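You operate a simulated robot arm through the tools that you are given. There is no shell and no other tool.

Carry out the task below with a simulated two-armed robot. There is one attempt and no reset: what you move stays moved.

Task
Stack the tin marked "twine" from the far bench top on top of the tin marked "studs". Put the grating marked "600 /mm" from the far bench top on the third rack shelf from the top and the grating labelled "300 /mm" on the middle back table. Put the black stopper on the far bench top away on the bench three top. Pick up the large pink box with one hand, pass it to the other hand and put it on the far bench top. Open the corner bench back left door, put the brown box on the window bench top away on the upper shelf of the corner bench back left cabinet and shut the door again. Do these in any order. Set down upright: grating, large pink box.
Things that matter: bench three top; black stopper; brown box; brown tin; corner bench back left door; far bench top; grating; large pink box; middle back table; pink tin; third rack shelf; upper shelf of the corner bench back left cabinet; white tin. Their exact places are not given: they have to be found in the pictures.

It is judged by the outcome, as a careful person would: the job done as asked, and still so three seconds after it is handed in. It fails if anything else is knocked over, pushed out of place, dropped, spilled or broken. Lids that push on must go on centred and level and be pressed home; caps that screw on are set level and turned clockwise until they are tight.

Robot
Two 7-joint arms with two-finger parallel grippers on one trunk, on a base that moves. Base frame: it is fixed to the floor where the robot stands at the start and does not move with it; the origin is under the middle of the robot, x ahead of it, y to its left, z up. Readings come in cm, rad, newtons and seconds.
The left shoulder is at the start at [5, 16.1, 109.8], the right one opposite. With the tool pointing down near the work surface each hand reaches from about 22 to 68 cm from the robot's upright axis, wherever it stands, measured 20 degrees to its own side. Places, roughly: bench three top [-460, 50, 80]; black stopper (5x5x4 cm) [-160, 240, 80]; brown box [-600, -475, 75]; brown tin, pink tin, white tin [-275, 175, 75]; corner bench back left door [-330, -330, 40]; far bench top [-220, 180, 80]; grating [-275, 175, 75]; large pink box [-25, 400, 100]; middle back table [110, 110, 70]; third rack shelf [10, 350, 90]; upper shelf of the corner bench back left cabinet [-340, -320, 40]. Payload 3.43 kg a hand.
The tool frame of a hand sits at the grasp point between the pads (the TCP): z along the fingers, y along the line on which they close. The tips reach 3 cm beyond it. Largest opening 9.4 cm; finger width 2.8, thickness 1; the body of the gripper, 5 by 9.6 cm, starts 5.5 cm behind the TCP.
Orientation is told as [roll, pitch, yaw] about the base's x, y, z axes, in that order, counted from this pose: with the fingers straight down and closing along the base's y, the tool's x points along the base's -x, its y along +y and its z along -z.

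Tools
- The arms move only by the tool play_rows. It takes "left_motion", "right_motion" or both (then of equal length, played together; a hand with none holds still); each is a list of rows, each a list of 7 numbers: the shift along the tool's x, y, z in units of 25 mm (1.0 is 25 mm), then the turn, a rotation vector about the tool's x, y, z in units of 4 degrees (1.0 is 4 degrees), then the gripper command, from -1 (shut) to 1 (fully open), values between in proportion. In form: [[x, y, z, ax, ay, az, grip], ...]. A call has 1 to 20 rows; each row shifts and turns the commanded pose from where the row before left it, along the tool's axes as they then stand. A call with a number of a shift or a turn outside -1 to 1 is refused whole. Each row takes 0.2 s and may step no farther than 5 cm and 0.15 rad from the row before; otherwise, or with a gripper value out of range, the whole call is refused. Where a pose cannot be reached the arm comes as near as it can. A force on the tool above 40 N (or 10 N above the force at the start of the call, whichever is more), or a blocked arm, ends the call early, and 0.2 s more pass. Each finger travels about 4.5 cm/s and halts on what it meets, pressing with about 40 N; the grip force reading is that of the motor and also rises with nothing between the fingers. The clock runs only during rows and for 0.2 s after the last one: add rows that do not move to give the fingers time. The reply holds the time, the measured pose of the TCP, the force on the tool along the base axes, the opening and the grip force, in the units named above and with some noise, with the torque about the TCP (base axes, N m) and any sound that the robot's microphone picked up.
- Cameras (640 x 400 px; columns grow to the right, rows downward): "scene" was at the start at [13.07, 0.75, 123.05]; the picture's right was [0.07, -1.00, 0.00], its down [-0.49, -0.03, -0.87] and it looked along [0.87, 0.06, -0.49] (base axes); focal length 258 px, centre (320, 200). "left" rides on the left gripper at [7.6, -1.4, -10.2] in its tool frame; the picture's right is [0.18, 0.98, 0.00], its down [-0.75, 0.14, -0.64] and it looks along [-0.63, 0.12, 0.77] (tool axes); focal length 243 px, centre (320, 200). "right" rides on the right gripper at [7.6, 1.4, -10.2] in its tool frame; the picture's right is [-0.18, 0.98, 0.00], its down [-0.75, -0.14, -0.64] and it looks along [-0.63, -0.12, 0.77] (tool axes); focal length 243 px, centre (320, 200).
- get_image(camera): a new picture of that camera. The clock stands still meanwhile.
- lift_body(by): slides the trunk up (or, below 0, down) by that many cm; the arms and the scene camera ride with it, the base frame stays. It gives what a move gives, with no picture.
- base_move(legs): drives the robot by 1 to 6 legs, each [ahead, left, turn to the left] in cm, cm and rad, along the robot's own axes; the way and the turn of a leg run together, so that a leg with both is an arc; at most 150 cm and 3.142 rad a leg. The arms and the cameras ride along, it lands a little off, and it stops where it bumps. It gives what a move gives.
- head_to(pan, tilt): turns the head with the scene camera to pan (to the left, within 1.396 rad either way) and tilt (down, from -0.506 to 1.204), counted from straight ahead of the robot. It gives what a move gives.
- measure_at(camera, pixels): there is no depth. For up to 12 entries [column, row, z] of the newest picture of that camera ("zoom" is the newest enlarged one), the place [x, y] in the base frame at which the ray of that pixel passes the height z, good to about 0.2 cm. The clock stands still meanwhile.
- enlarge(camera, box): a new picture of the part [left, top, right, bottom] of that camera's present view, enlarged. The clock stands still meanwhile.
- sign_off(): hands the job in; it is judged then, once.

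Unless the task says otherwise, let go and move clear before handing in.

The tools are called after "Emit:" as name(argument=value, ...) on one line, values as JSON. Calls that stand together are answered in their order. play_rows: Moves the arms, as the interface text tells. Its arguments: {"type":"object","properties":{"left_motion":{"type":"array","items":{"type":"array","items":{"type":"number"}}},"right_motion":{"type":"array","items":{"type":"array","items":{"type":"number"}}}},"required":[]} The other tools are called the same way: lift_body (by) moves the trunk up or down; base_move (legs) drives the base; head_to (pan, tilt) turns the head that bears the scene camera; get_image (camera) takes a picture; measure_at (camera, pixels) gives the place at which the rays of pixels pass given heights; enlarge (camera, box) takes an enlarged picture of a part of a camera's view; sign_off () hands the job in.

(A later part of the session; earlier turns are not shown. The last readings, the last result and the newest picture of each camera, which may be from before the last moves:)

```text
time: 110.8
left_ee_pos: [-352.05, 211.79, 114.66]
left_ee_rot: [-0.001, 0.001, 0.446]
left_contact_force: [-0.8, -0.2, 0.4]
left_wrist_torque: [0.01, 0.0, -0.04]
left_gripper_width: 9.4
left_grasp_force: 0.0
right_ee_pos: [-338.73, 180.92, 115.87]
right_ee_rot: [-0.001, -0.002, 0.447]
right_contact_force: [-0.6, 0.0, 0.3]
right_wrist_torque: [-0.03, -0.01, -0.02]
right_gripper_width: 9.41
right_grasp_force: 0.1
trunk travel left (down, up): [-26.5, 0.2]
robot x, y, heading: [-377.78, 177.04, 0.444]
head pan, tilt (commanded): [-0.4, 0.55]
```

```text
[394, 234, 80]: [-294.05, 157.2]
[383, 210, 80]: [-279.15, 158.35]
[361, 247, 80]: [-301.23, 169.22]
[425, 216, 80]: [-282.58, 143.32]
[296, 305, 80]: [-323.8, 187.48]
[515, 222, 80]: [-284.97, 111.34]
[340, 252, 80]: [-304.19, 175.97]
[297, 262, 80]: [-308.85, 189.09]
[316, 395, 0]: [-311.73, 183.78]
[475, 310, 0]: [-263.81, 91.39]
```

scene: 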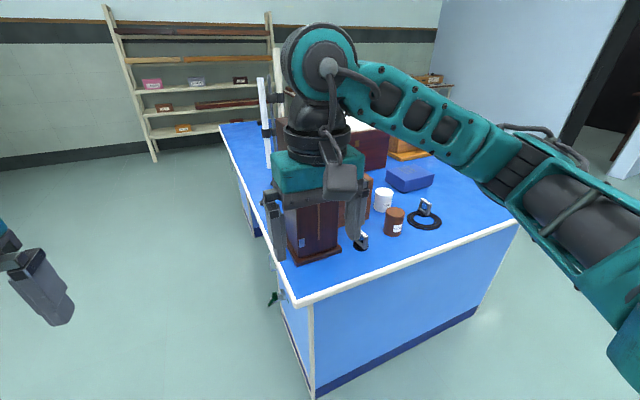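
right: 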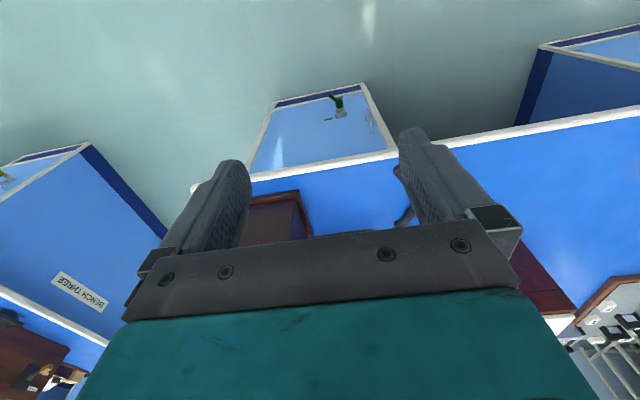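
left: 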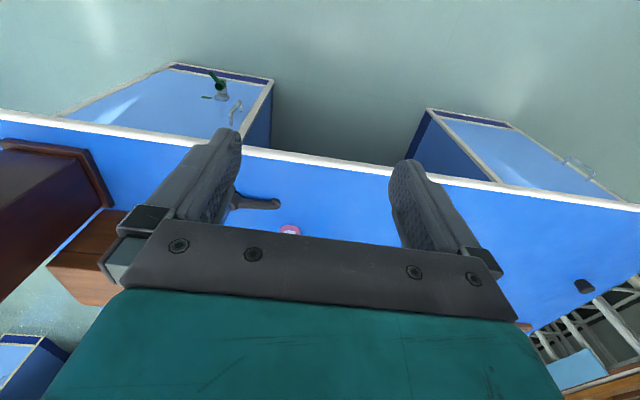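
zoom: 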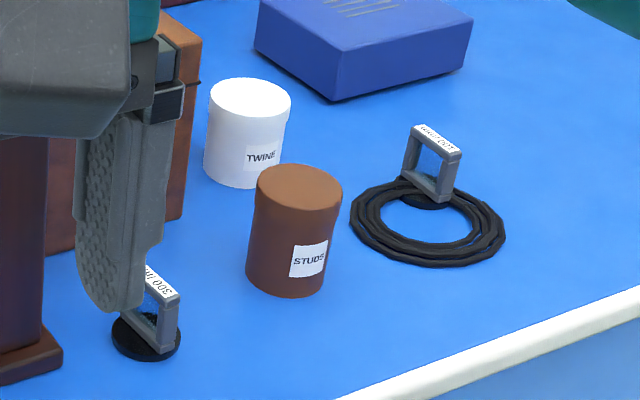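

White tin = TWINE, brown tin = STUDS, and the 300 /mm grating stands next to the tower at (361,240). I'll move alongside to face this end of the bench.

Emit:
base_move(legs=[[0, 0, 0.03], [0, -50, 0], [12, 0, 0]])

Emit:
head_to(pan=0.0, tilt=0.8)

Emit:
get_image(camera="scene")

```text
time: 116.8
left_ee_pos: [-319.76, 174.22, 114.43]
left_ee_rot: [0.001, 0.003, 0.472]
left_contact_force: [-0.8, 1.0, 0.3]
left_wrist_torque: [0.01, 0.03, -0.02]
left_gripper_width: 9.4
left_grasp_force: 0.0
right_ee_pos: [-305.67, 143.72, 115.96]
right_ee_rot: [0.0, -0.001, 0.472]
right_contact_force: [0.0, 0.7, 0.3]
right_wrist_torque: [0.02, 0.05, -0.01]
right_gripper_width: 9.42
right_grasp_force: 0.0
trunk travel left (down, up): [-26.5, 0.2]
robot x, y, heading: [-344.68, 139.06, 0.474]
head pan, tilt (commanded): [-0.4, 0.55]
```

```text
time: 117.7
left_ee_pos: [-319.73, 174.23, 114.73]
left_ee_rot: [0.001, 0.001, 0.473]
left_contact_force: [-0.2, 0.1, 0.9]
left_wrist_torque: [0.0, 0.02, 0.0]
left_gripper_width: 9.41
left_grasp_force: 0.1
right_ee_pos: [-305.77, 143.65, 115.85]
right_ee_rot: [0.0, -0.001, 0.473]
right_contact_force: [0.1, -0.4, -1.0]
right_wrist_torque: [0.0, 0.01, 0.0]
right_gripper_width: 9.39
right_grasp_force: 0.2
trunk travel left (down, up): [-26.5, 0.2]
robot x, y, heading: [-344.68, 139.04, 0.469]
head pan, tilt (commanded): [0.0, 0.799]
```

```text
taken
```

scene: 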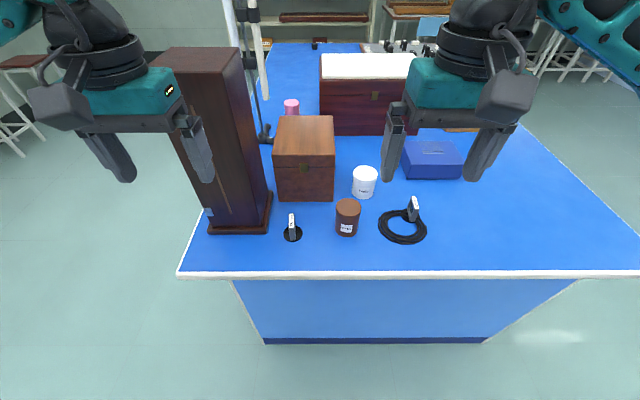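

Clear view: grating 300 (292,232), brown tin (347,217), white tin (364,182), coil with another grating (403,225), tower at left. Measuring at the assumed top height and zooming for detail.

Emit:
measure_at(camera="scene", pixels=[[178, 273, 80], [292, 238, 80], [347, 235, 80], [364, 197, 80], [404, 240, 80], [268, 233, 80], [208, 233, 80], [348, 204, 90], [365, 170, 90], [178, 273, 82], [178, 273, 78]])

Emit:
enlarge(camera="scene", box=[260, 150, 440, 250])

```text
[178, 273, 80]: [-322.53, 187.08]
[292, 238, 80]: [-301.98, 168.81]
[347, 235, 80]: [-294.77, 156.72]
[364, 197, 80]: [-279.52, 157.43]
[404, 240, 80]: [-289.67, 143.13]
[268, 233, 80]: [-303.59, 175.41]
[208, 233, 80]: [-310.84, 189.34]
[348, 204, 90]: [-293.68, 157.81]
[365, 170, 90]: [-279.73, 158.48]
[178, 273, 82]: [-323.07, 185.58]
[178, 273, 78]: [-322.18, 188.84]
```

```text
3.56 times, centred on (350, 200) of scene
```

zoom: 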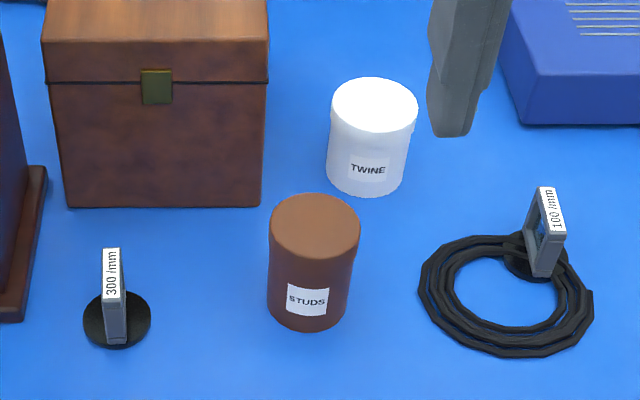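

Labels are confirmed (300 /mm, TWINE, STUDS, 100 /mm distractor). Measuring tin edges precisely in the zoom image.

Emit:
measure_at(camera="zoom", pixels=[[331, 110, 88], [417, 110, 88], [374, 76, 88], [374, 133, 88], [365, 195, 80], [328, 165, 80], [404, 168, 80], [270, 230, 88], [360, 230, 88], [315, 193, 88], [315, 255, 88], [308, 331, 80]])

Emit:
measure_at(camera="zoom", pixels=[[117, 320, 80.5], [117, 350, 80], [84, 322, 80.5], [150, 320, 80.5], [108, 250, 86], [118, 300, 86], [262, 205, 80], [66, 205, 80], [520, 124, 80], [45, 170, 80], [22, 320, 80]])

```text
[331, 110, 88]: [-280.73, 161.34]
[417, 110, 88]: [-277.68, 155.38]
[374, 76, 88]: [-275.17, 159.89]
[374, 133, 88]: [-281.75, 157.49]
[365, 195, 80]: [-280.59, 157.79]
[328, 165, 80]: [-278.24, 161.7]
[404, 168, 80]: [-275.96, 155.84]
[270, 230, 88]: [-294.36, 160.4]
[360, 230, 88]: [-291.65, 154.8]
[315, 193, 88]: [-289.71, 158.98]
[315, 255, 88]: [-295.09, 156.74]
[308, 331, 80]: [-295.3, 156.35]
```

```text
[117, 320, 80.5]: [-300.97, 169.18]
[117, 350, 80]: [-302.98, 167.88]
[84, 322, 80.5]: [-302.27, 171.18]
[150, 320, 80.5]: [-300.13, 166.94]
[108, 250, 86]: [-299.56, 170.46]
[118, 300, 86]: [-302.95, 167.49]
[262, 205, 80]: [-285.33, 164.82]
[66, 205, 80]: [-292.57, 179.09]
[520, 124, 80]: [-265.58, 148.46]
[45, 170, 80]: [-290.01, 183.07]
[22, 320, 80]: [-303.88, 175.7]
```

Brown tin centre ≈(-292.3,157.5), white tin ≈(-277.3,158.6), tops ≈87-88 cm. White tin is slightly out of reach, so I'll pull the left hand back (away from the tower) and creep 9 cm closer.

Emit:
play_rows(left_motion=[[1, 0, 0, 0, 0, 0, 1], [1, 0, 0, 0, 0, 0, 1], [1, 0, 0, 0, 0, 0, 1], [0.5, 0, 0, 0, 0, 0, 1]])

Emit:
base_move(legs=[[9, 0, 0]])

Emit:
get_image(camera="scene")

Emit:
get_image(camera="right")

```text
time: 118.7
left_ee_pos: [-327.52, 170.32, 114.56]
left_ee_rot: [0.002, 0.001, 0.471]
left_contact_force: [0.5, -0.1, 0.5]
left_wrist_torque: [-0.02, 0.02, 0.01]
left_gripper_width: 9.4
left_grasp_force: 0.1
right_ee_pos: [-305.69, 143.63, 115.96]
right_ee_rot: [0.0, -0.001, 0.473]
right_contact_force: [-0.5, -0.6, 0.1]
right_wrist_torque: [0.0, 0.0, 0.0]
right_gripper_width: 9.38
right_grasp_force: 0.1
trunk travel left (down, up): [-26.5, 0.2]
robot x, y, heading: [-344.76, 139.2, 0.47]
head pan, tilt (commanded): [0.0, 0.799]
```

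```text
time: 119.8
left_ee_pos: [-319.35, 174.64, 114.52]
left_ee_rot: [0.0, 0.002, 0.472]
left_contact_force: [0.4, -0.2, -0.7]
left_wrist_torque: [0.01, 0.05, 0.01]
left_gripper_width: 9.42
left_grasp_force: 0.1
right_ee_pos: [-297.47, 147.93, 115.8]
right_ee_rot: [-0.001, 0.0, 0.476]
right_contact_force: [0.7, 0.7, -0.6]
right_wrist_torque: [-0.01, 0.02, 0.01]
right_gripper_width: 9.4
right_grasp_force: 0.1
trunk travel left (down, up): [-26.5, 0.2]
robot x, y, heading: [-336.38, 143.01, 0.475]
head pan, tilt (commanded): [0.0, 0.799]
```

```text
taken
```

scene: 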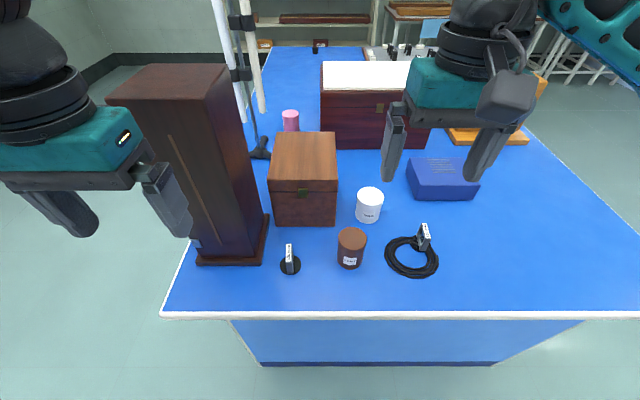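

```text
taken
```

right: 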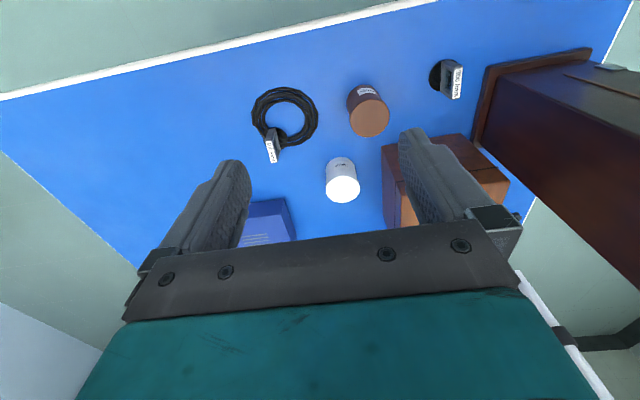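

Both cameras see the tins. I'll measure from both for triangulation.

Emit:
enlarge(camera="right", box=[240, 50, 500, 230])

Emit:
measure_at(camera="right", pixels=[[343, 189, 87], [343, 189, 88], [369, 118, 87], [369, 118, 88], [340, 162, 80], [436, 76, 80]])

Emit:
enlarge(camera="scene", box=[260, 160, 440, 280])

```text
2.22 times, centred on (370, 140) of right
```

zoom: 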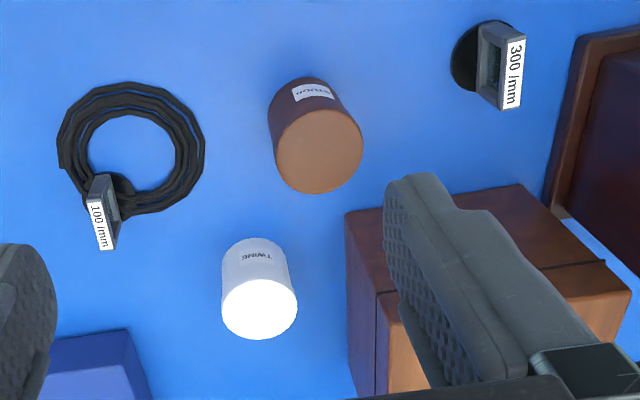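

```text
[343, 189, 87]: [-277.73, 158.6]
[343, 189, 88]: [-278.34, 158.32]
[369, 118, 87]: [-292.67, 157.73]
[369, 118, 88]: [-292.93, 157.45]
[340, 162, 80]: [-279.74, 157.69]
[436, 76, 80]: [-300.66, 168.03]
```

```text
3.33 times, centred on (350, 220) of scene
```

zoom: 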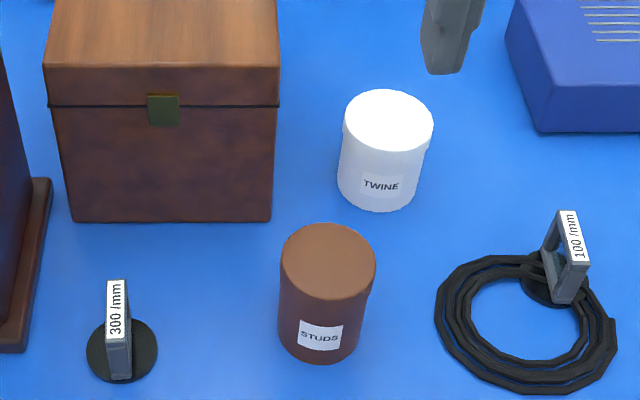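

Emit:
measure_at(camera="zoom", pixels=[[388, 120, 86], [388, 120, 87], [388, 120, 88], [328, 262, 86], [328, 262, 87], [328, 262, 88], [375, 211, 80], [319, 361, 80], [344, 122, 87], [433, 122, 87], [281, 263, 88], [376, 263, 88]])

```text
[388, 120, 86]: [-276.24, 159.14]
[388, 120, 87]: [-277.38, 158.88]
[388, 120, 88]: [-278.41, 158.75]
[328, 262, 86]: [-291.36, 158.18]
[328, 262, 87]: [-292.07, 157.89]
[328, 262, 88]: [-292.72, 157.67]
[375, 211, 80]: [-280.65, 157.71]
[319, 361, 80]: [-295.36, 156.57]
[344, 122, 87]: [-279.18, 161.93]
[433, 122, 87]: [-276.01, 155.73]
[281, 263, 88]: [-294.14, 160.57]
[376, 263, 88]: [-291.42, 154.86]
```

Triangulated: white tin centre (-278.2,158.5), brown tin (-292.9,157.5), tops ≈88. I'll move the right hand over the white tin and partly down.

Emit:
play_rows(right_motion=[[-0.98, 0.025, 0, 0, 0, 0, 1], [-0.98, 0.025, 0, 0, 0, 0, 1], [-0.98, 0.025, 0, 0, 0, 0, 1], [-0.98, 0.025, 0, 0, 0, 0, 1], [-0.98, 0.025, 0, 0, 0, 0, 1], [-0.98, 0.025, 0, 0, 0, 0, 1], [-0.98, 0.025, 0, 0, 0, 0, 1], [-0.98, 0.025, 0, 0, 0, 0, 1], [-0.98, 0.025, 0, 0, 0, 0, 1], [0, 0, 0.9, 0, 0, 0, 0.9], [0, 0, 0.9, 0, 0, 0, 0.9], [0, 0, 0.9, 0, 0, 0, 0.9], [0, 0, 0.9, 0, 0, 0, 0.9], [0, 0, 0.9, 0, 0, 0, 0.9], [0, 0, 0.9, 0, 0, 0, 0.9], [0, 0, 0, 0, 0, 0, 0.9]])

Emit:
get_image(camera="right")

Emit:
get_image(camera="scene")

```text
time: 123.2
left_ee_pos: [-319.4, 174.49, 114.54]
left_ee_rot: [-0.001, 0.0, 0.475]
left_contact_force: [0.6, 0.6, 0.2]
left_wrist_torque: [0.01, 0.0, 0.0]
left_gripper_width: 9.41
left_grasp_force: 0.0
right_ee_pos: [-278.29, 158.54, 102.3]
right_ee_rot: [0.001, 0.0, 0.474]
right_contact_force: [0.2, 0.4, 0.2]
right_wrist_torque: [0.03, 0.0, -0.02]
right_gripper_width: 8.93
right_grasp_force: 0.0
trunk travel left (down, up): [-26.5, 0.2]
robot x, y, heading: [-336.52, 143.02, 0.472]
head pan, tilt (commanded): [0.0, 0.799]
```

```text
taken
```

right: 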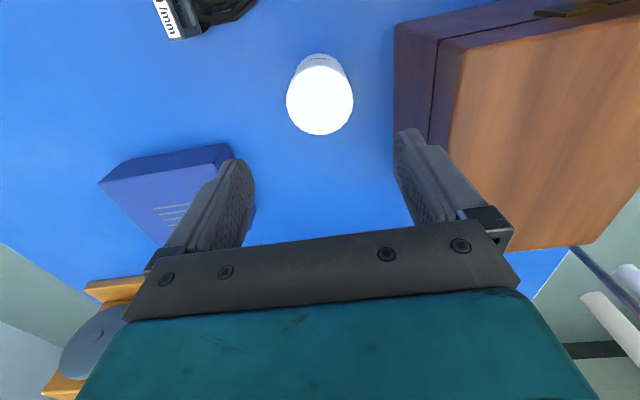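

```text
taken
```

scene: 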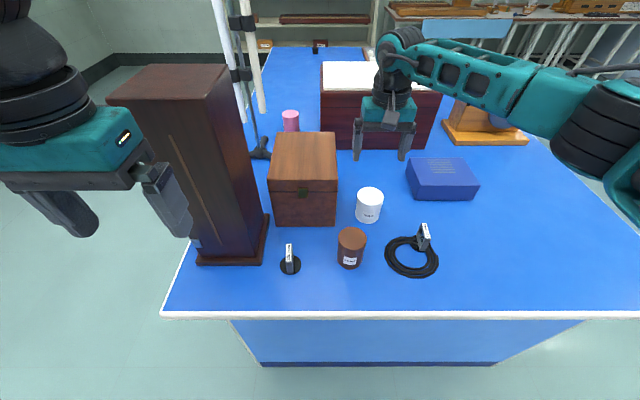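

Hand is above the white tin; in the right view the tin's top is at (320,101). Checking offset.

Emit:
measure_at(camera="right", pixels=[[319, 101, 87], [319, 101, 88], [319, 101, 89], [287, 100, 88], [353, 100, 88], [395, 130, 95], [395, 22, 95], [255, 205, 85], [430, 150, 95]])

```text
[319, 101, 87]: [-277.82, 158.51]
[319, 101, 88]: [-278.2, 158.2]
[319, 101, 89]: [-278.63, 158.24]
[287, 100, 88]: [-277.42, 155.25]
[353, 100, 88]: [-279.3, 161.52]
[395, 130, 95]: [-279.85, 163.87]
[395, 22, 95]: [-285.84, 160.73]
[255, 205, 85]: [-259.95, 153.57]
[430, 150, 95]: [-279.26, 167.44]
```

The tin is centred under the hand. Descending to z≈85.5 and closing.

Emit:
play_rows(right_motion=[[0, 0, 0.96, 0, 0, 0, 0.9], [0, 0, 0.96, 0, 0, 0, 0.9], [0, 0, 0.96, 0, 0, 0, 0.9], [0, 0, 0.96, 0, 0, 0, 0.9], [0, 0, 0.96, 0, 0, 0, 0.9], [0, 0, 0.96, 0, 0, 0, 0.9], [0, 0, 0.96, 0, 0, 0, 0.9], [0, 0, 0, 0, 0, 0, 0.9]])

Emit:
play_rows(right_motion=[[0, 0, 0, 0, 0, 0, 0.3], [0, 0, 0, 0, 0, 0, -0.2], [0, 0, 0, 0, 0, 0, -1], [0, 0, 0, 0, 0, 0, -1], [0, 0, 0, 0, 0, 0, -1]])

Emit:
get_image(camera="right")

Emit:
get_image(camera="scene")

```text
time: 125.0
left_ee_pos: [-319.42, 174.61, 114.48]
left_ee_rot: [-0.001, 0.001, 0.473]
left_contact_force: [0.0, 1.2, 0.2]
left_wrist_torque: [0.01, -0.01, 0.01]
left_gripper_width: 9.39
left_grasp_force: 0.1
right_ee_pos: [-278.43, 158.61, 85.49]
right_ee_rot: [0.0, 0.0, 0.474]
right_contact_force: [0.9, -0.1, -0.5]
right_wrist_torque: [0.0, 0.0, 0.02]
right_gripper_width: 8.93
right_grasp_force: 0.1
trunk travel left (down, up): [-26.5, 0.2]
robot x, y, heading: [-336.63, 143.1, 0.472]
head pan, tilt (commanded): [0.0, 0.799]
```

```text
time: 126.2
left_ee_pos: [-319.51, 174.58, 114.47]
left_ee_rot: [0.0, 0.0, 0.471]
left_contact_force: [-0.5, 0.2, 0.2]
left_wrist_torque: [0.0, 0.01, 0.0]
left_gripper_width: 9.4
left_grasp_force: 0.0
right_ee_pos: [-278.37, 158.72, 85.35]
right_ee_rot: [0.001, 0.0, 0.475]
right_contact_force: [0.4, -0.7, 0.0]
right_wrist_torque: [-0.01, -0.01, -0.01]
right_gripper_width: 6.94
right_grasp_force: 39.5
trunk travel left (down, up): [-26.5, 0.2]
robot x, y, heading: [-336.62, 142.77, 0.469]
head pan, tilt (commanded): [0.0, 0.799]
```

```text
taken
```

right: 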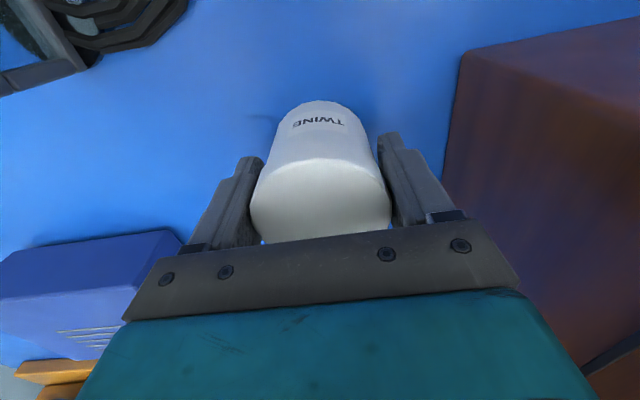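

```text
taken
```

scene: 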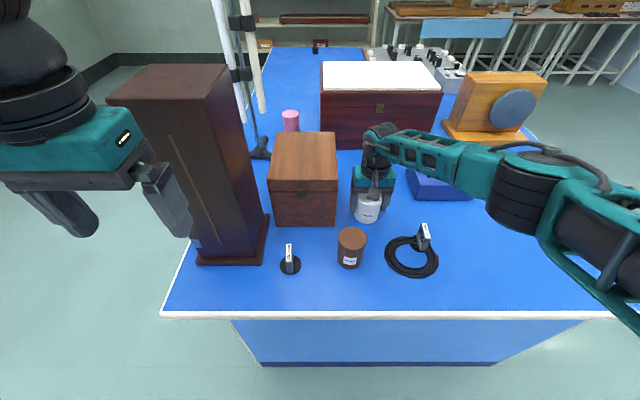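

Gripped at 6.9 cm width. Lifting 12.5 cm and carrying it over the brown tin.

Emit:
play_rows(right_motion=[[0, 0, -0.5, 0, 0, 0, -1], [0, 0, -1, 0, 0, 0, -1], [0, 0, -1, 0, 0, 0, -1], [0, 0, -1, 0, 0, 0, -1], [0, 0, -1, 0, 0, 0, -1], [0, 0, -0.5, 0, 0, 0, -1], [0.895, 0.375, 0, 0, 0, 0, -1], [0.895, 0.375, 0, 0, 0, 0, -1], [0.895, 0.375, 0, 0, 0, 0, -1], [0.895, 0.375, 0, 0, 0, 0, -1], [0.895, 0.375, 0, 0, 0, 0, -1], [0.895, 0.375, 0, 0, 0, 0, -1], [0, 0, 0, 0, 0, 0, -1]])

Emit:
get_image(camera="right")

Emit:
enlarge(camera="scene", box=[260, 160, 440, 280])

```text
time: 129.0
left_ee_pos: [-319.34, 174.5, 114.6]
left_ee_rot: [-0.001, -0.001, 0.473]
left_contact_force: [-0.8, -0.1, 0.2]
left_wrist_torque: [0.01, -0.01, 0.0]
left_gripper_width: 9.39
left_grasp_force: 0.1
right_ee_pos: [-292.74, 157.45, 98.0]
right_ee_rot: [0.0, -0.001, 0.471]
right_contact_force: [0.3, 0.2, -1.1]
right_wrist_torque: [-0.02, 0.03, 0.0]
right_gripper_width: 6.9
right_grasp_force: 39.8
trunk travel left (down, up): [-26.5, 0.2]
robot x, y, heading: [-336.64, 143.1, 0.473]
head pan, tilt (commanded): [0.0, 0.799]
```

```text
taken
```

right: 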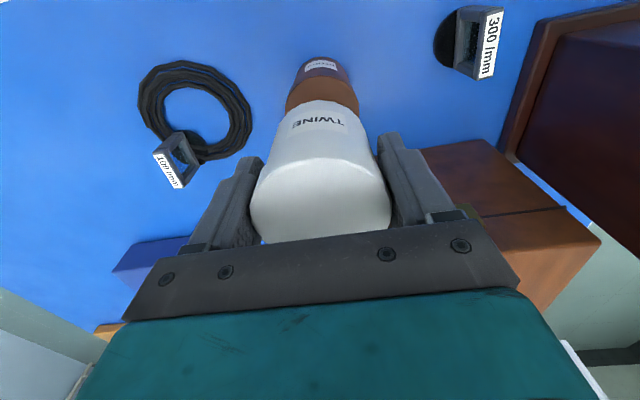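

```text
3.33 times, centred on (350, 220) of scene
```

zoom: 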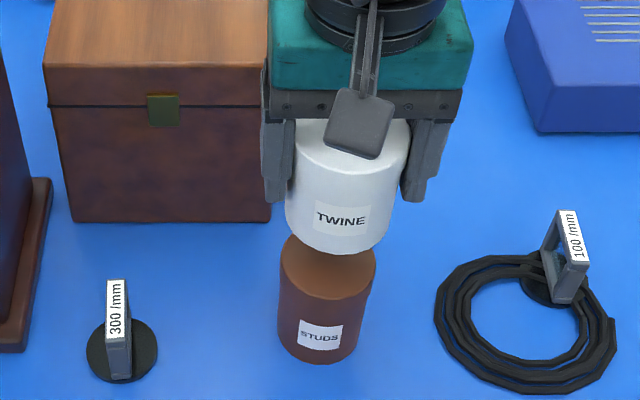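

The white tin hovers over the brown tin. Measuring lower rim of white vs brown top.

Emit:
measure_at(camera="zoom", pixels=[[337, 255, 92.5], [286, 218, 92.5], [388, 222, 92.5], [281, 263, 88.3], [376, 263, 88.3], [328, 300, 88.3]])

Emit:
measure_at(camera="right", pixels=[[322, 100, 92.5], [322, 82, 88.3], [288, 98, 88.3], [358, 98, 88.3], [280, 120, 92.5], [363, 120, 92.5]])

```text
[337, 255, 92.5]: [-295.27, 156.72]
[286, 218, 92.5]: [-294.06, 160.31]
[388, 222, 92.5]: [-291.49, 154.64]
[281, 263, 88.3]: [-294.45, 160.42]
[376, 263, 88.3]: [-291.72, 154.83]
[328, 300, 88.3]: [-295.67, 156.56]
```

```text
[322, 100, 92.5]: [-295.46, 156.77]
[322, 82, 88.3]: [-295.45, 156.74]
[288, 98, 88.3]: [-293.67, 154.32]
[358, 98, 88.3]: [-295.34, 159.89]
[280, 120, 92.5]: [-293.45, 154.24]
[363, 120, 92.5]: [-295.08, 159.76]
```

Aligned within about 3 mm. Lowering to just above, then creeping down until contact.

Emit:
play_rows(right_motion=[[0, 0, 0.7, 0, 0, 0, -1], [0, 0, 0.7, 0, 0, 0, -1], [0, 0, 0.1, 0, 0, 0, -1], [0, 0, 0, 0, 0, 0, -1]])

Emit:
play_rows(right_motion=[[0, 0, 0.05, 0, 0, 0, -1], [0, 0, 0.05, 0, 0, 0, -1], [0, 0, 0.05, 0, 0, 0, -1], [0, 0, 0.05, 0, 0, 0, -1]])

Emit:
enlarge(camera="scene", box=[260, 160, 440, 280])

```text
time: 130.0
left_ee_pos: [-319.51, 174.53, 114.59]
left_ee_rot: [0.0, -0.001, 0.473]
left_contact_force: [-0.5, -0.7, -0.1]
left_wrist_torque: [0.02, -0.01, 0.0]
left_gripper_width: 9.41
left_grasp_force: 0.0
right_ee_pos: [-292.91, 157.35, 94.34]
right_ee_rot: [0.001, 0.001, 0.476]
right_contact_force: [0.5, 0.0, -1.5]
right_wrist_torque: [0.04, 0.0, 0.01]
right_gripper_width: 6.9
right_grasp_force: 40.0
trunk travel left (down, up): [-26.5, 0.2]
robot x, y, heading: [-336.23, 142.76, 0.474]
head pan, tilt (commanded): [0.0, 0.799]
```

```text
time: 131.0
left_ee_pos: [-319.54, 174.63, 114.58]
left_ee_rot: [0.0, -0.001, 0.474]
left_contact_force: [0.4, 0.4, -0.2]
left_wrist_torque: [-0.04, 0.0, -0.02]
left_gripper_width: 9.45
left_grasp_force: 0.1
right_ee_pos: [-292.79, 157.39, 93.97]
right_ee_rot: [0.002, -0.001, 0.474]
right_contact_force: [-0.8, -2.3, 10.9]
right_wrist_torque: [-0.26, 0.21, 0.0]
right_gripper_width: 6.89
right_grasp_force: 39.8
trunk travel left (down, up): [-26.5, 0.2]
robot x, y, heading: [-336.53, 142.97, 0.472]
head pan, tilt (commanded): [0.0, 0.799]
```

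```text
3.33 times, centred on (350, 220) of scene
```

zoom: 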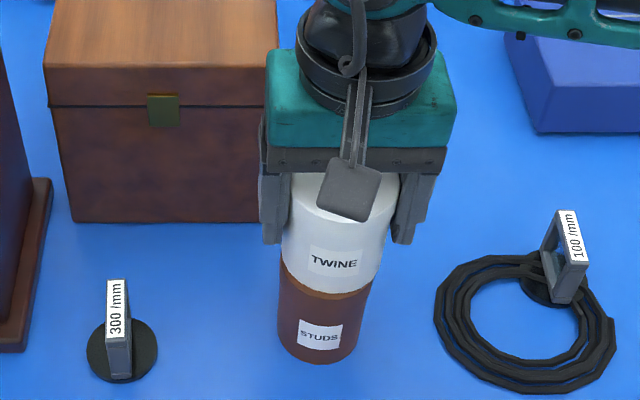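

Contact made (10.9 N). Opening gradually and then rising straight up.

Emit:
play_rows(right_motion=[[0, 0, -0.03, 0, 0, 0, -0.4], [0, 0, 0, 0, 0, 0, 0.3], [0, 0, 0, 0, 0, 0, 0.6], [0, 0, 0, 0, 0, 0, 0.9], [0, 0, 0, 0, 0, 0, 0.9], [0, 0, 0, 0, 0, 0, 0.9]])

Emit:
get_image(camera="right")

```text
time: 132.4
left_ee_pos: [-319.4, 174.54, 114.55]
left_ee_rot: [-0.001, 0.001, 0.473]
left_contact_force: [0.9, -0.1, 0.0]
left_wrist_torque: [-0.03, -0.05, 0.05]
left_gripper_width: 9.41
left_grasp_force: 0.0
right_ee_pos: [-292.71, 157.41, 93.88]
right_ee_rot: [0.0, 0.001, 0.474]
right_contact_force: [0.5, -0.4, 0.1]
right_wrist_torque: [-0.01, 0.03, 0.02]
right_gripper_width: 8.94
right_grasp_force: 0.0
trunk travel left (down, up): [-26.5, 0.2]
robot x, y, heading: [-336.67, 143.08, 0.471]
head pan, tilt (commanded): [0.0, 0.799]
```

```text
taken
```

right: 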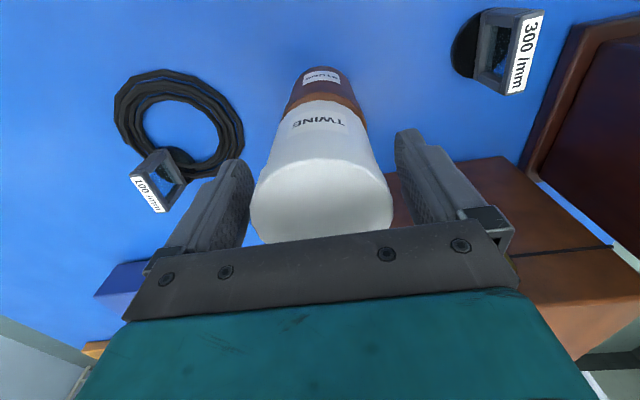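

The stack stands by itself. Raising the right hand clear and backing it off toward the aisle, while moving the left hand farther out to the left, away from the tower.

Emit:
play_rows(right_motion=[[0, 0, -0.5, 0, 0, 0, 0.9], [0, 0, -1, 0, 0, 0, 0.9], [0, 0, -1, 0, 0, 0, 0.9], [0, 0, -1, 0, 0, 0, 0.9], [0, 0, -1, 0, 0, 0, 0.9], [0, 0, -1, 0, 0, 0, 0.9], [0, 0, -0.5, 0, 0, 0, 0.9], [1, 0, 0, 0, 0, 0, 0.9], [1, 0, 0, 0, 0, 0, 0.9], [1, 0, 0, 0, 0, 0, 0.9], [1, 0, 0, 0, 0, 0, 0.9], [1, 0, 0, 0, 0, 0, 0.9], [1, 0, 0, 0, 0, 0, 0.9], [1, 0, 0, 0, 0, 0, 0.9]], left_motion=[[0, 0, 0, 0, 0, 0, 0.9], [0, 0, 0, 0, 0, 0, 0.9], [0, 1, 0, 0, 0, 0, 0.9], [0, 1, 0, 0, 0, 0, 0.9], [0, 1, 0, 0, 0, 0, 0.9], [0, 1, 0, 0, 0, 0, 0.9], [0, 0, 0, 0, 0, 0, 0.9], [0, 0, 0, 0, 0, 0, 0.9], [0, 0, 0, 0, 0, 0, 0.9], [0, 0, 0, 0, 0, 0, 0.9], [0, 0, 0, 0, 0, 0, 0.9], [0, 0, 0, 0, 0, 0, 0.9], [0, 0, 0, 0, 0, 0, 0.9], [0, 0, 0, 0, 0, 0, 0.9]])

Emit:
get_image(camera="scene")

Emit:
get_image(camera="right")

Emit:
enlarge(camera="scene", box=[240, 190, 390, 290])

```text
time: 135.4
left_ee_pos: [-324.21, 183.52, 114.33]
left_ee_rot: [0.001, -0.001, 0.473]
left_contact_force: [0.3, 0.3, -0.1]
left_wrist_torque: [0.0, 0.0, 0.01]
left_gripper_width: 8.93
left_grasp_force: 0.1
right_ee_pos: [-308.32, 149.23, 108.85]
right_ee_rot: [0.0, 0.001, 0.472]
right_contact_force: [0.6, 0.0, 0.4]
right_wrist_torque: [-0.01, 0.01, -0.02]
right_gripper_width: 8.93
right_grasp_force: 0.1
trunk travel left (down, up): [-26.5, 0.2]
robot x, y, heading: [-336.1, 143.24, 0.474]
head pan, tilt (commanded): [0.0, 0.799]
```

```text
taken
```

scene: 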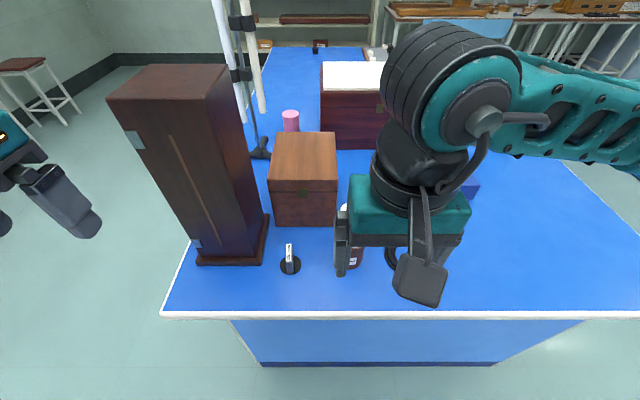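

```text
taken
```

right: 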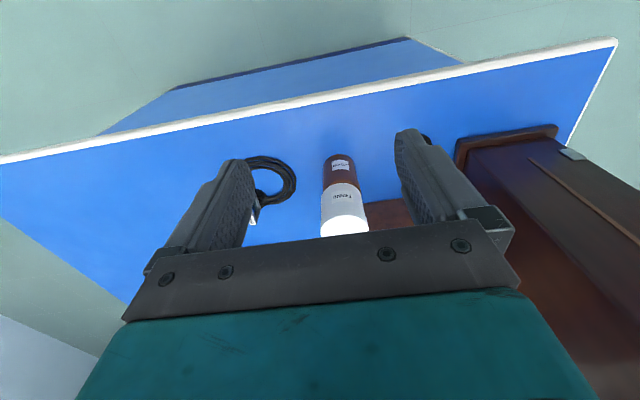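

```text
4.00 times, centred on (315, 240) of scene
```

zoom: 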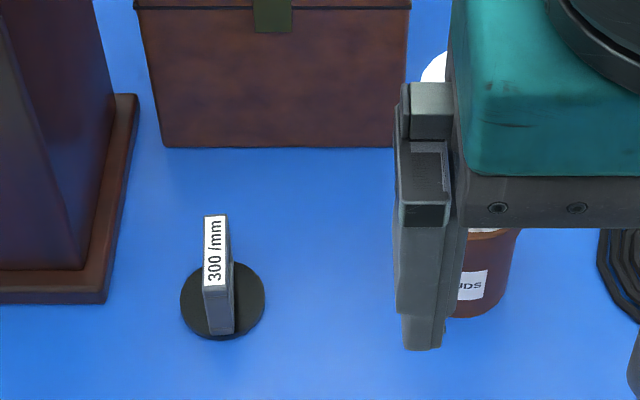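

Measuring the 300 /mm grating: disc, plate front edge bottom (220,333) and top (217,288).

Emit:
measure_at(camera="zoom", pixels=[[222, 302, 80.8], [180, 302, 80.8], [265, 300, 80.8], [221, 333, 81], [218, 288, 84], [218, 288, 86], [218, 288, 88], [205, 333, 81], [236, 332, 81], [216, 216, 86], [216, 216, 87], [108, 303, 80]])

```text
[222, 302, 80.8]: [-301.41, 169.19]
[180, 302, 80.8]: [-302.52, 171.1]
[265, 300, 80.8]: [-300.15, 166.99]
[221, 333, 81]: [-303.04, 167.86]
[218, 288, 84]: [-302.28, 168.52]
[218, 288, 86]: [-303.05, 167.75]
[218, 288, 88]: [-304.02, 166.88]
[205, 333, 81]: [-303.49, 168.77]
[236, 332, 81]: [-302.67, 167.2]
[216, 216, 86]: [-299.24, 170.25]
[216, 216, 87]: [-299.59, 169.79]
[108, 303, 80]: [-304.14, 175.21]
```

Grating 300: centre (-301.3,169.0), plate top ≈86, plate runs along yaw ≈0.55. I'll bring the right hand nearby high up, turn yaw slightly and pitch it 36° so the wrist stays out over the aisle, clear of the tower.

Emit:
play_rows(right_motion=[[-0.916, 0.86, 0.23, 0, 0, 0, 0.5], [-0.916, 0.86, 0.23, 0, 0, 0, 0.3], [-0.916, 0.86, 0.23, 0, 0, 0, 0.1], [-0.916, 0.86, 0.23, 0, 0, 0, 0.1], [-0.916, 0.86, 0.23, 0, 0, 0, 0.1], [0, 0, 0, 0, 0, -0.55, 0.1], [0, 0, 0, 0, 0, -0.55, 0.1], [0, 0, 0, 0, -1, 0, 0.1], [0, 0, 0, 0, -1, 0, 0.1], [0, 0, 0, 0, -1, 0, 0.1], [0, 0, 0, 0, -1, 0, 0.1], [0, 0, 0, 0, -1, 0, 0.1], [0, 0, 0, 0, -1, 0, 0.1], [0, 0, 0, 0, -1, 0, 0.1], [0, 0, 0, 0, -1, 0, 0.1], [0, 0, 0, 0, -1, 0, 0.1], [0, 0, 0, 0, 0, 0, 0.1]])

Emit:
get_image(camera="scene")

Emit:
get_image(camera="right")

```text
time: 139.0
left_ee_pos: [-324.16, 183.47, 114.37]
left_ee_rot: [0.0, 0.001, 0.473]
left_contact_force: [0.0, 0.4, 0.1]
left_wrist_torque: [0.02, 0.0, 0.03]
left_gripper_width: 8.92
left_grasp_force: 0.1
right_ee_pos: [-303.07, 164.1, 106.1]
right_ee_rot: [0.001, -0.63, 0.551]
right_contact_force: [0.1, 0.3, -0.6]
right_wrist_torque: [0.0, -0.01, -0.01]
right_gripper_width: 5.15
right_grasp_force: 0.0
trunk travel left (down, up): [-26.5, 0.2]
robot x, y, heading: [-336.21, 142.93, 0.477]
head pan, tilt (commanded): [0.0, 0.799]
```

```text
taken
```

scene: 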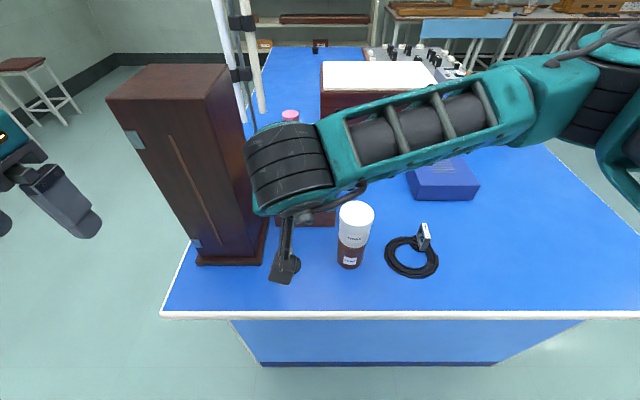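

```text
taken
```

right: 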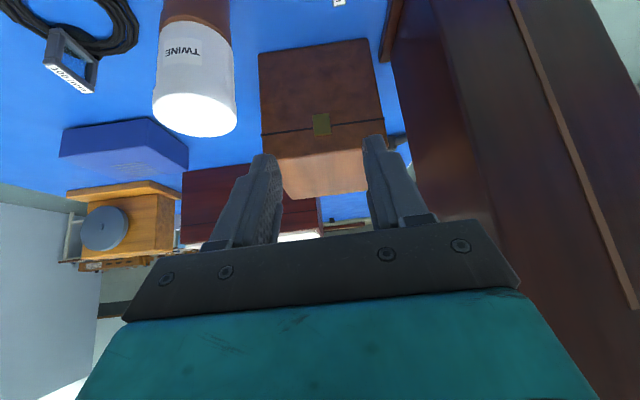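

Pitch is -0.63 as planned, and the forearm stays clear of the stack. Moving to the pre-approach point behind and above the grating.

Emit:
play_rows(right_motion=[[0.774, 0.251, 0.605, 0, 0, 0, 0.1], [0.774, 0.251, 0.605, 0, 0, 0, 0.1], [0.774, 0.251, 0.605, 0, 0, 0, 0.1], [0.774, 0.251, 0.605, 0, 0, 0, 0.1], [0.774, 0.251, 0.605, 0, 0, 0, 0.1], [0, 0, 0, 0, 0, 0, 0.1]])

Emit:
get_image(camera="right")

Emit:
get_image(camera="scene")

```text
time: 140.4
left_ee_pos: [-324.03, 183.45, 114.41]
left_ee_rot: [-0.002, -0.001, 0.473]
left_contact_force: [0.9, -0.7, -0.4]
left_wrist_torque: [-0.01, 0.01, -0.03]
left_gripper_width: 8.94
left_grasp_force: 0.1
right_ee_pos: [-307.42, 165.16, 94.16]
right_ee_rot: [0.0, -0.63, 0.552]
right_contact_force: [-0.1, -0.1, 0.2]
right_wrist_torque: [-0.03, 0.0, 0.01]
right_gripper_width: 5.18
right_grasp_force: 0.0
trunk travel left (down, up): [-26.5, 0.2]
robot x, y, heading: [-336.8, 143.02, 0.473]
head pan, tilt (commanded): [0.0, 0.799]
```

```text
taken
```

right: 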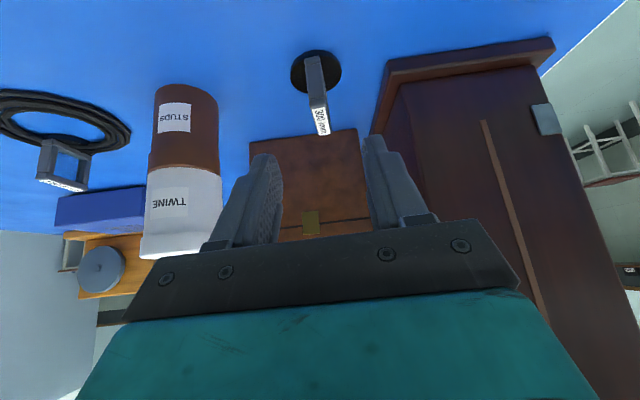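

```text
taken
```

scene: 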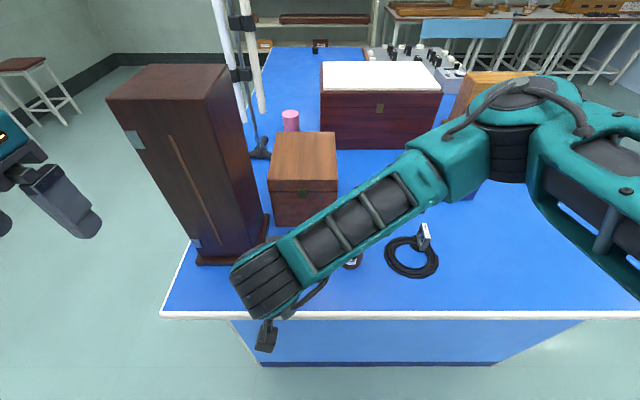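

The forearm passes above and short of the stack; I'll proceed stepwise. First check lateral alignment via the strip at (322,121).

Emit:
measure_at(camera="right", pixels=[[322, 121, 86], [315, 108, 86], [328, 107, 86], [316, 134, 86], [330, 133, 86], [316, 74, 81], [291, 73, 81], [342, 71, 81]])

Emit:
enlarge(camera="right", box=[270, 40, 390, 150])

```text
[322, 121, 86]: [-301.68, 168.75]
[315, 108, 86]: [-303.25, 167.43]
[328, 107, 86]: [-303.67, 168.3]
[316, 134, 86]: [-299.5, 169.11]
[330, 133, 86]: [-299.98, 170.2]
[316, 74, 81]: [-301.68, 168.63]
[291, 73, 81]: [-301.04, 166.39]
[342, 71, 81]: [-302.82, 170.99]
```

```text
3.64 times, centred on (330, 95) of right
```

zoom: 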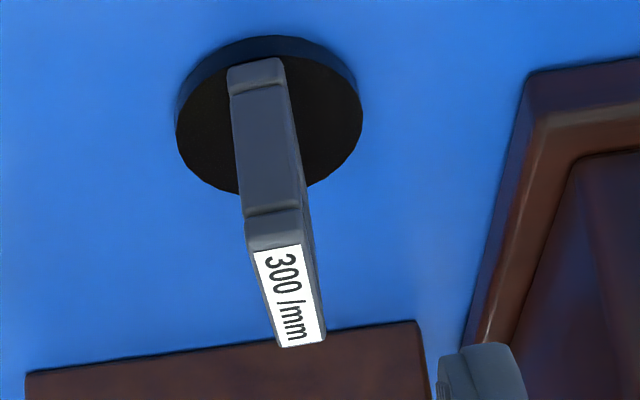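

Lateral offset is only ~0.05 cm. Advancing 7.5 cm along the finger direction, then looking.

Emit:
play_rows(right_motion=[[0, 0, 0.75, 0, 0, 0, 0.1], [0, 0, 0.75, 0, 0, 0, 0.1], [0, 0, 0.75, 0, 0, 0, 0.1], [0, 0, 0.75, 0, 0, 0, 0.1], [0, 0, 0, 0, 0, 0, 0.1]])

Emit:
get_image(camera="right")

Emit:
get_image(camera="scene")

```text
time: 141.6
left_ee_pos: [-324.15, 183.64, 114.42]
left_ee_rot: [0.0, 0.0, 0.473]
left_contact_force: [0.6, 0.3, 1.0]
left_wrist_torque: [-0.02, 0.02, -0.01]
left_gripper_width: 8.93
left_grasp_force: 0.0
right_ee_pos: [-303.68, 167.32, 88.25]
right_ee_rot: [-0.001, -0.628, 0.551]
right_contact_force: [-0.5, -0.5, -0.5]
right_wrist_torque: [0.02, -0.01, -0.02]
right_gripper_width: 5.17
right_grasp_force: 0.0
trunk travel left (down, up): [-26.5, 0.2]
robot x, y, heading: [-336.37, 143.1, 0.47]
head pan, tilt (commanded): [0.0, 0.799]
```

```text
taken
```

right: 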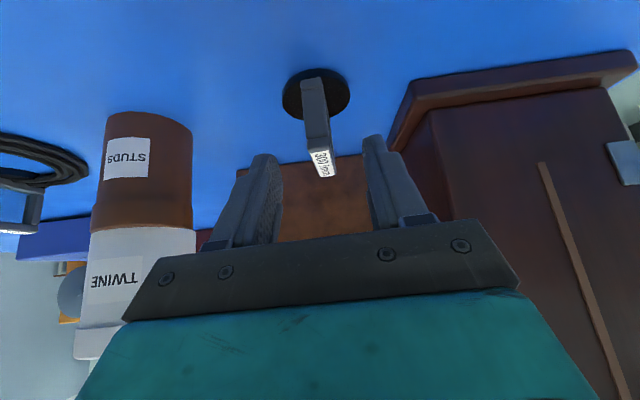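

```text
taken
```

scene: 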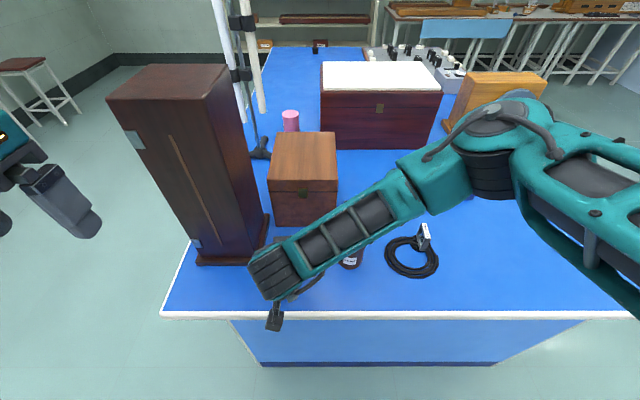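

Forearm underside is ≈103 cm versus stack top 96 and well short of it. Plate is between the fingers; advancing the last 3.6 cm and closing gently.

Emit:
play_rows(right_motion=[[0, 0, 0.48, 0, 0, 0, 0.1], [0, 0, 0.48, 0, 0, 0, 0.1], [0, 0, 0.48, 0, 0, 0, 0.1], [0, 0, 0, 0, 0, 0, 0.1]])

Emit:
get_image(camera="right")

```text
time: 142.6
left_ee_pos: [-324.12, 183.47, 114.34]
left_ee_rot: [-0.002, 0.0, 0.473]
left_contact_force: [-0.4, -0.4, 0.2]
left_wrist_torque: [-0.01, 0.0, 0.0]
left_gripper_width: 8.92
left_grasp_force: 0.0
right_ee_pos: [-302.01, 168.51, 85.3]
right_ee_rot: [0.001, -0.628, 0.552]
right_contact_force: [-0.6, -1.0, -0.1]
right_wrist_torque: [-0.01, 0.0, -0.03]
right_gripper_width: 5.17
right_grasp_force: 0.0
trunk travel left (down, up): [-26.5, 0.2]
robot x, y, heading: [-336.78, 143.1, 0.473]
head pan, tilt (commanded): [0.0, 0.799]
```

```text
taken
```

right: 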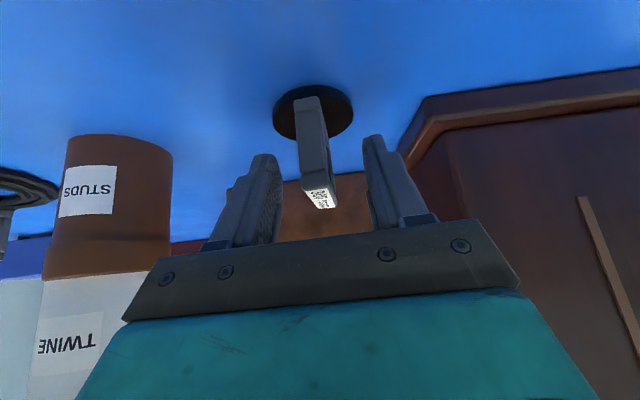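

The plate sits centred between the fingers. Closing.

Emit:
play_rows(right_motion=[[0, 0, 0, 0, 0, 0, -0.2], [0, 0, 0, 0, 0, 0, -0.5], [0, 0, 0, 0, 0, 0, -1], [0, 0, 0, 0, 0, 0, -1], [0, 0, 0, 0, 0, 0, -1], [0, 0, 0, 0, 0, 0, -1]])

Emit:
get_image(camera="right")

```text
time: 144.0
left_ee_pos: [-324.04, 183.46, 114.37]
left_ee_rot: [-0.001, -0.001, 0.473]
left_contact_force: [0.0, -0.8, 0.1]
left_wrist_torque: [-0.03, 0.0, -0.04]
left_gripper_width: 8.92
left_grasp_force: 0.1
right_ee_pos: [-302.02, 168.42, 85.26]
right_ee_rot: [0.001, -0.627, 0.55]
right_contact_force: [0.2, -0.5, -0.7]
right_wrist_torque: [0.0, 0.01, 0.0]
right_gripper_width: 1.75
right_grasp_force: 39.9
trunk travel left (down, up): [-26.5, 0.2]
robot x, y, heading: [-336.41, 143.13, 0.478]
head pan, tilt (commanded): [0.0, 0.799]
```

```text
taken
```

right: 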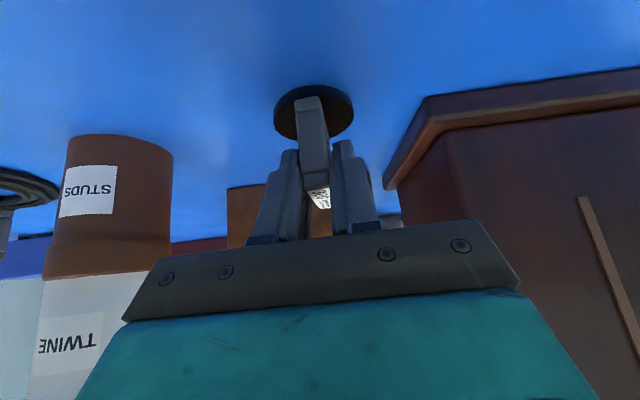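

Gripped at 1.75 cm. Retracting along the same line.

Emit:
play_rows(right_motion=[[0, 0, -0.4, 0, 0, 0, -1], [0, 0, -0.8, 0, 0, 0, -1], [0, 0, -0.9, 0, 0, 0, -1], [0, 0, -0.9, 0, 0, 0, -1], [0, 0, -0.9, 0, 0, 0, -1], [0, 0, -0.9, 0, 0, 0, -1], [0, 0, 0, 0, 0, 0, -1]])

Emit:
get_image(camera="right")

Emit:
get_image(camera="scene")

```text
time: 145.6
left_ee_pos: [-324.1, 183.49, 114.34]
left_ee_rot: [-0.002, -0.001, 0.473]
left_contact_force: [0.5, 0.6, 0.1]
left_wrist_torque: [-0.02, -0.02, 0.02]
left_gripper_width: 8.93
left_grasp_force: 0.0
right_ee_pos: [-307.94, 164.91, 94.9]
right_ee_rot: [0.0, -0.629, 0.553]
right_contact_force: [-0.1, -0.6, 0.0]
right_wrist_torque: [0.02, 0.0, 0.0]
right_gripper_width: 1.75
right_grasp_force: 40.2
trunk travel left (down, up): [-26.5, 0.2]
robot x, y, heading: [-336.23, 143.51, 0.473]
head pan, tilt (commanded): [0.0, 0.799]
```

```text
taken
```

right: 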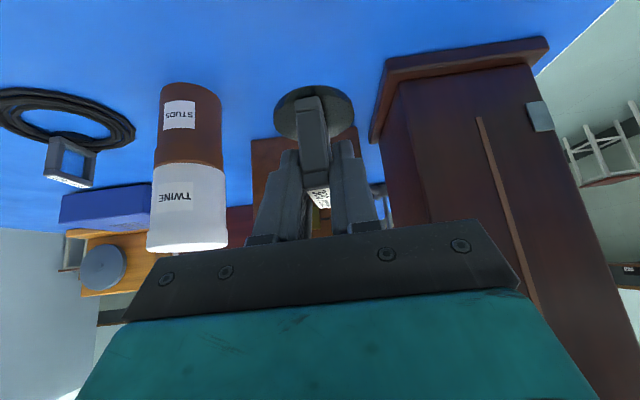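

```text
taken
```

scene: 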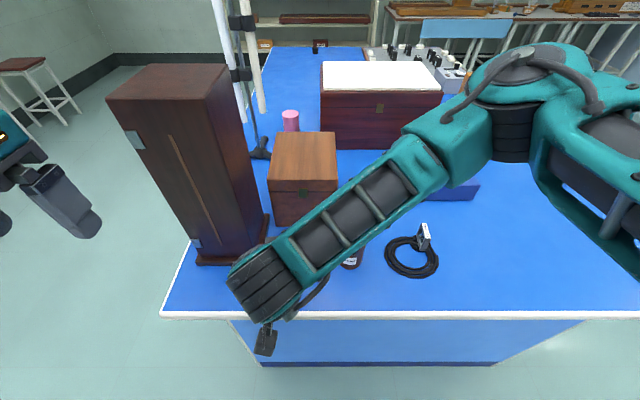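

Grating is securely held. I'll raise it, back out of the aisle and go round to the far side for the 600 /mm grating.

Emit:
play_rows(right_motion=[[-0.588, 0, -0.809, 0, 0, 0, -1], [-0.588, 0, -0.809, 0, 0, 0, -1], [-0.588, 0, -0.809, 0, 0, 0, -1], [-0.588, 0, -0.809, 0, 0, 0, -1], [-0.588, 0, -0.809, 0, 0, 0, -1], [0, 0, 0, 0, 0, 0, -1]])

Emit:
base_move(legs=[[-18, 0, 0], [0, 115, 0]])

Emit:
get_image(camera="scene")

```text
time: 147.0
left_ee_pos: [-324.0, 183.53, 114.44]
left_ee_rot: [-0.001, -0.001, 0.472]
left_contact_force: [0.6, 0.4, -0.9]
left_wrist_torque: [0.01, 0.03, 0.03]
left_gripper_width: 8.93
left_grasp_force: 0.1
right_ee_pos: [-307.74, 164.89, 107.56]
right_ee_rot: [0.0, -0.629, 0.552]
right_contact_force: [0.1, 0.0, -0.6]
right_wrist_torque: [0.03, -0.02, -0.02]
right_gripper_width: 1.76
right_grasp_force: 39.7
trunk travel left (down, up): [-26.5, 0.2]
robot x, y, heading: [-336.1, 143.36, 0.471]
head pan, tilt (commanded): [0.0, 0.799]
```

```text
time: 158.6
left_ee_pos: [-391.8, 279.35, 114.29]
left_ee_rot: [-0.001, 0.0, 0.461]
left_contact_force: [-0.5, 0.2, -0.2]
left_wrist_torque: [-0.03, -0.02, -0.04]
left_gripper_width: 8.92
left_grasp_force: 0.1
right_ee_pos: [-375.8, 260.38, 107.46]
right_ee_rot: [0.001, -0.627, 0.537]
right_contact_force: [0.5, 0.6, -1.5]
right_wrist_torque: [-0.02, 0.0, 0.03]
right_gripper_width: 1.71
right_grasp_force: 39.6
trunk travel left (down, up): [-26.5, 0.2]
robot x, y, heading: [-405.16, 238.95, 0.463]
head pan, tilt (commanded): [0.0, 0.799]
```

```text
taken
```

scene: 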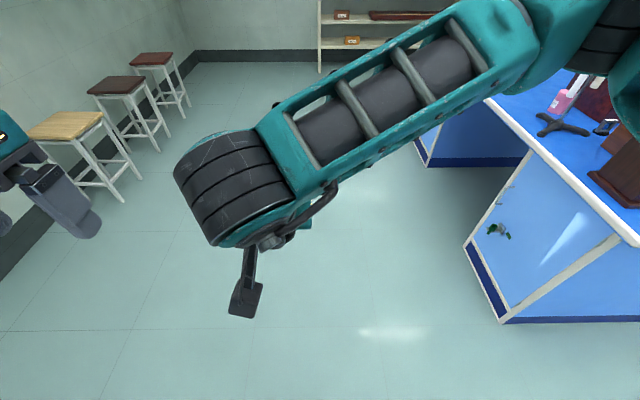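

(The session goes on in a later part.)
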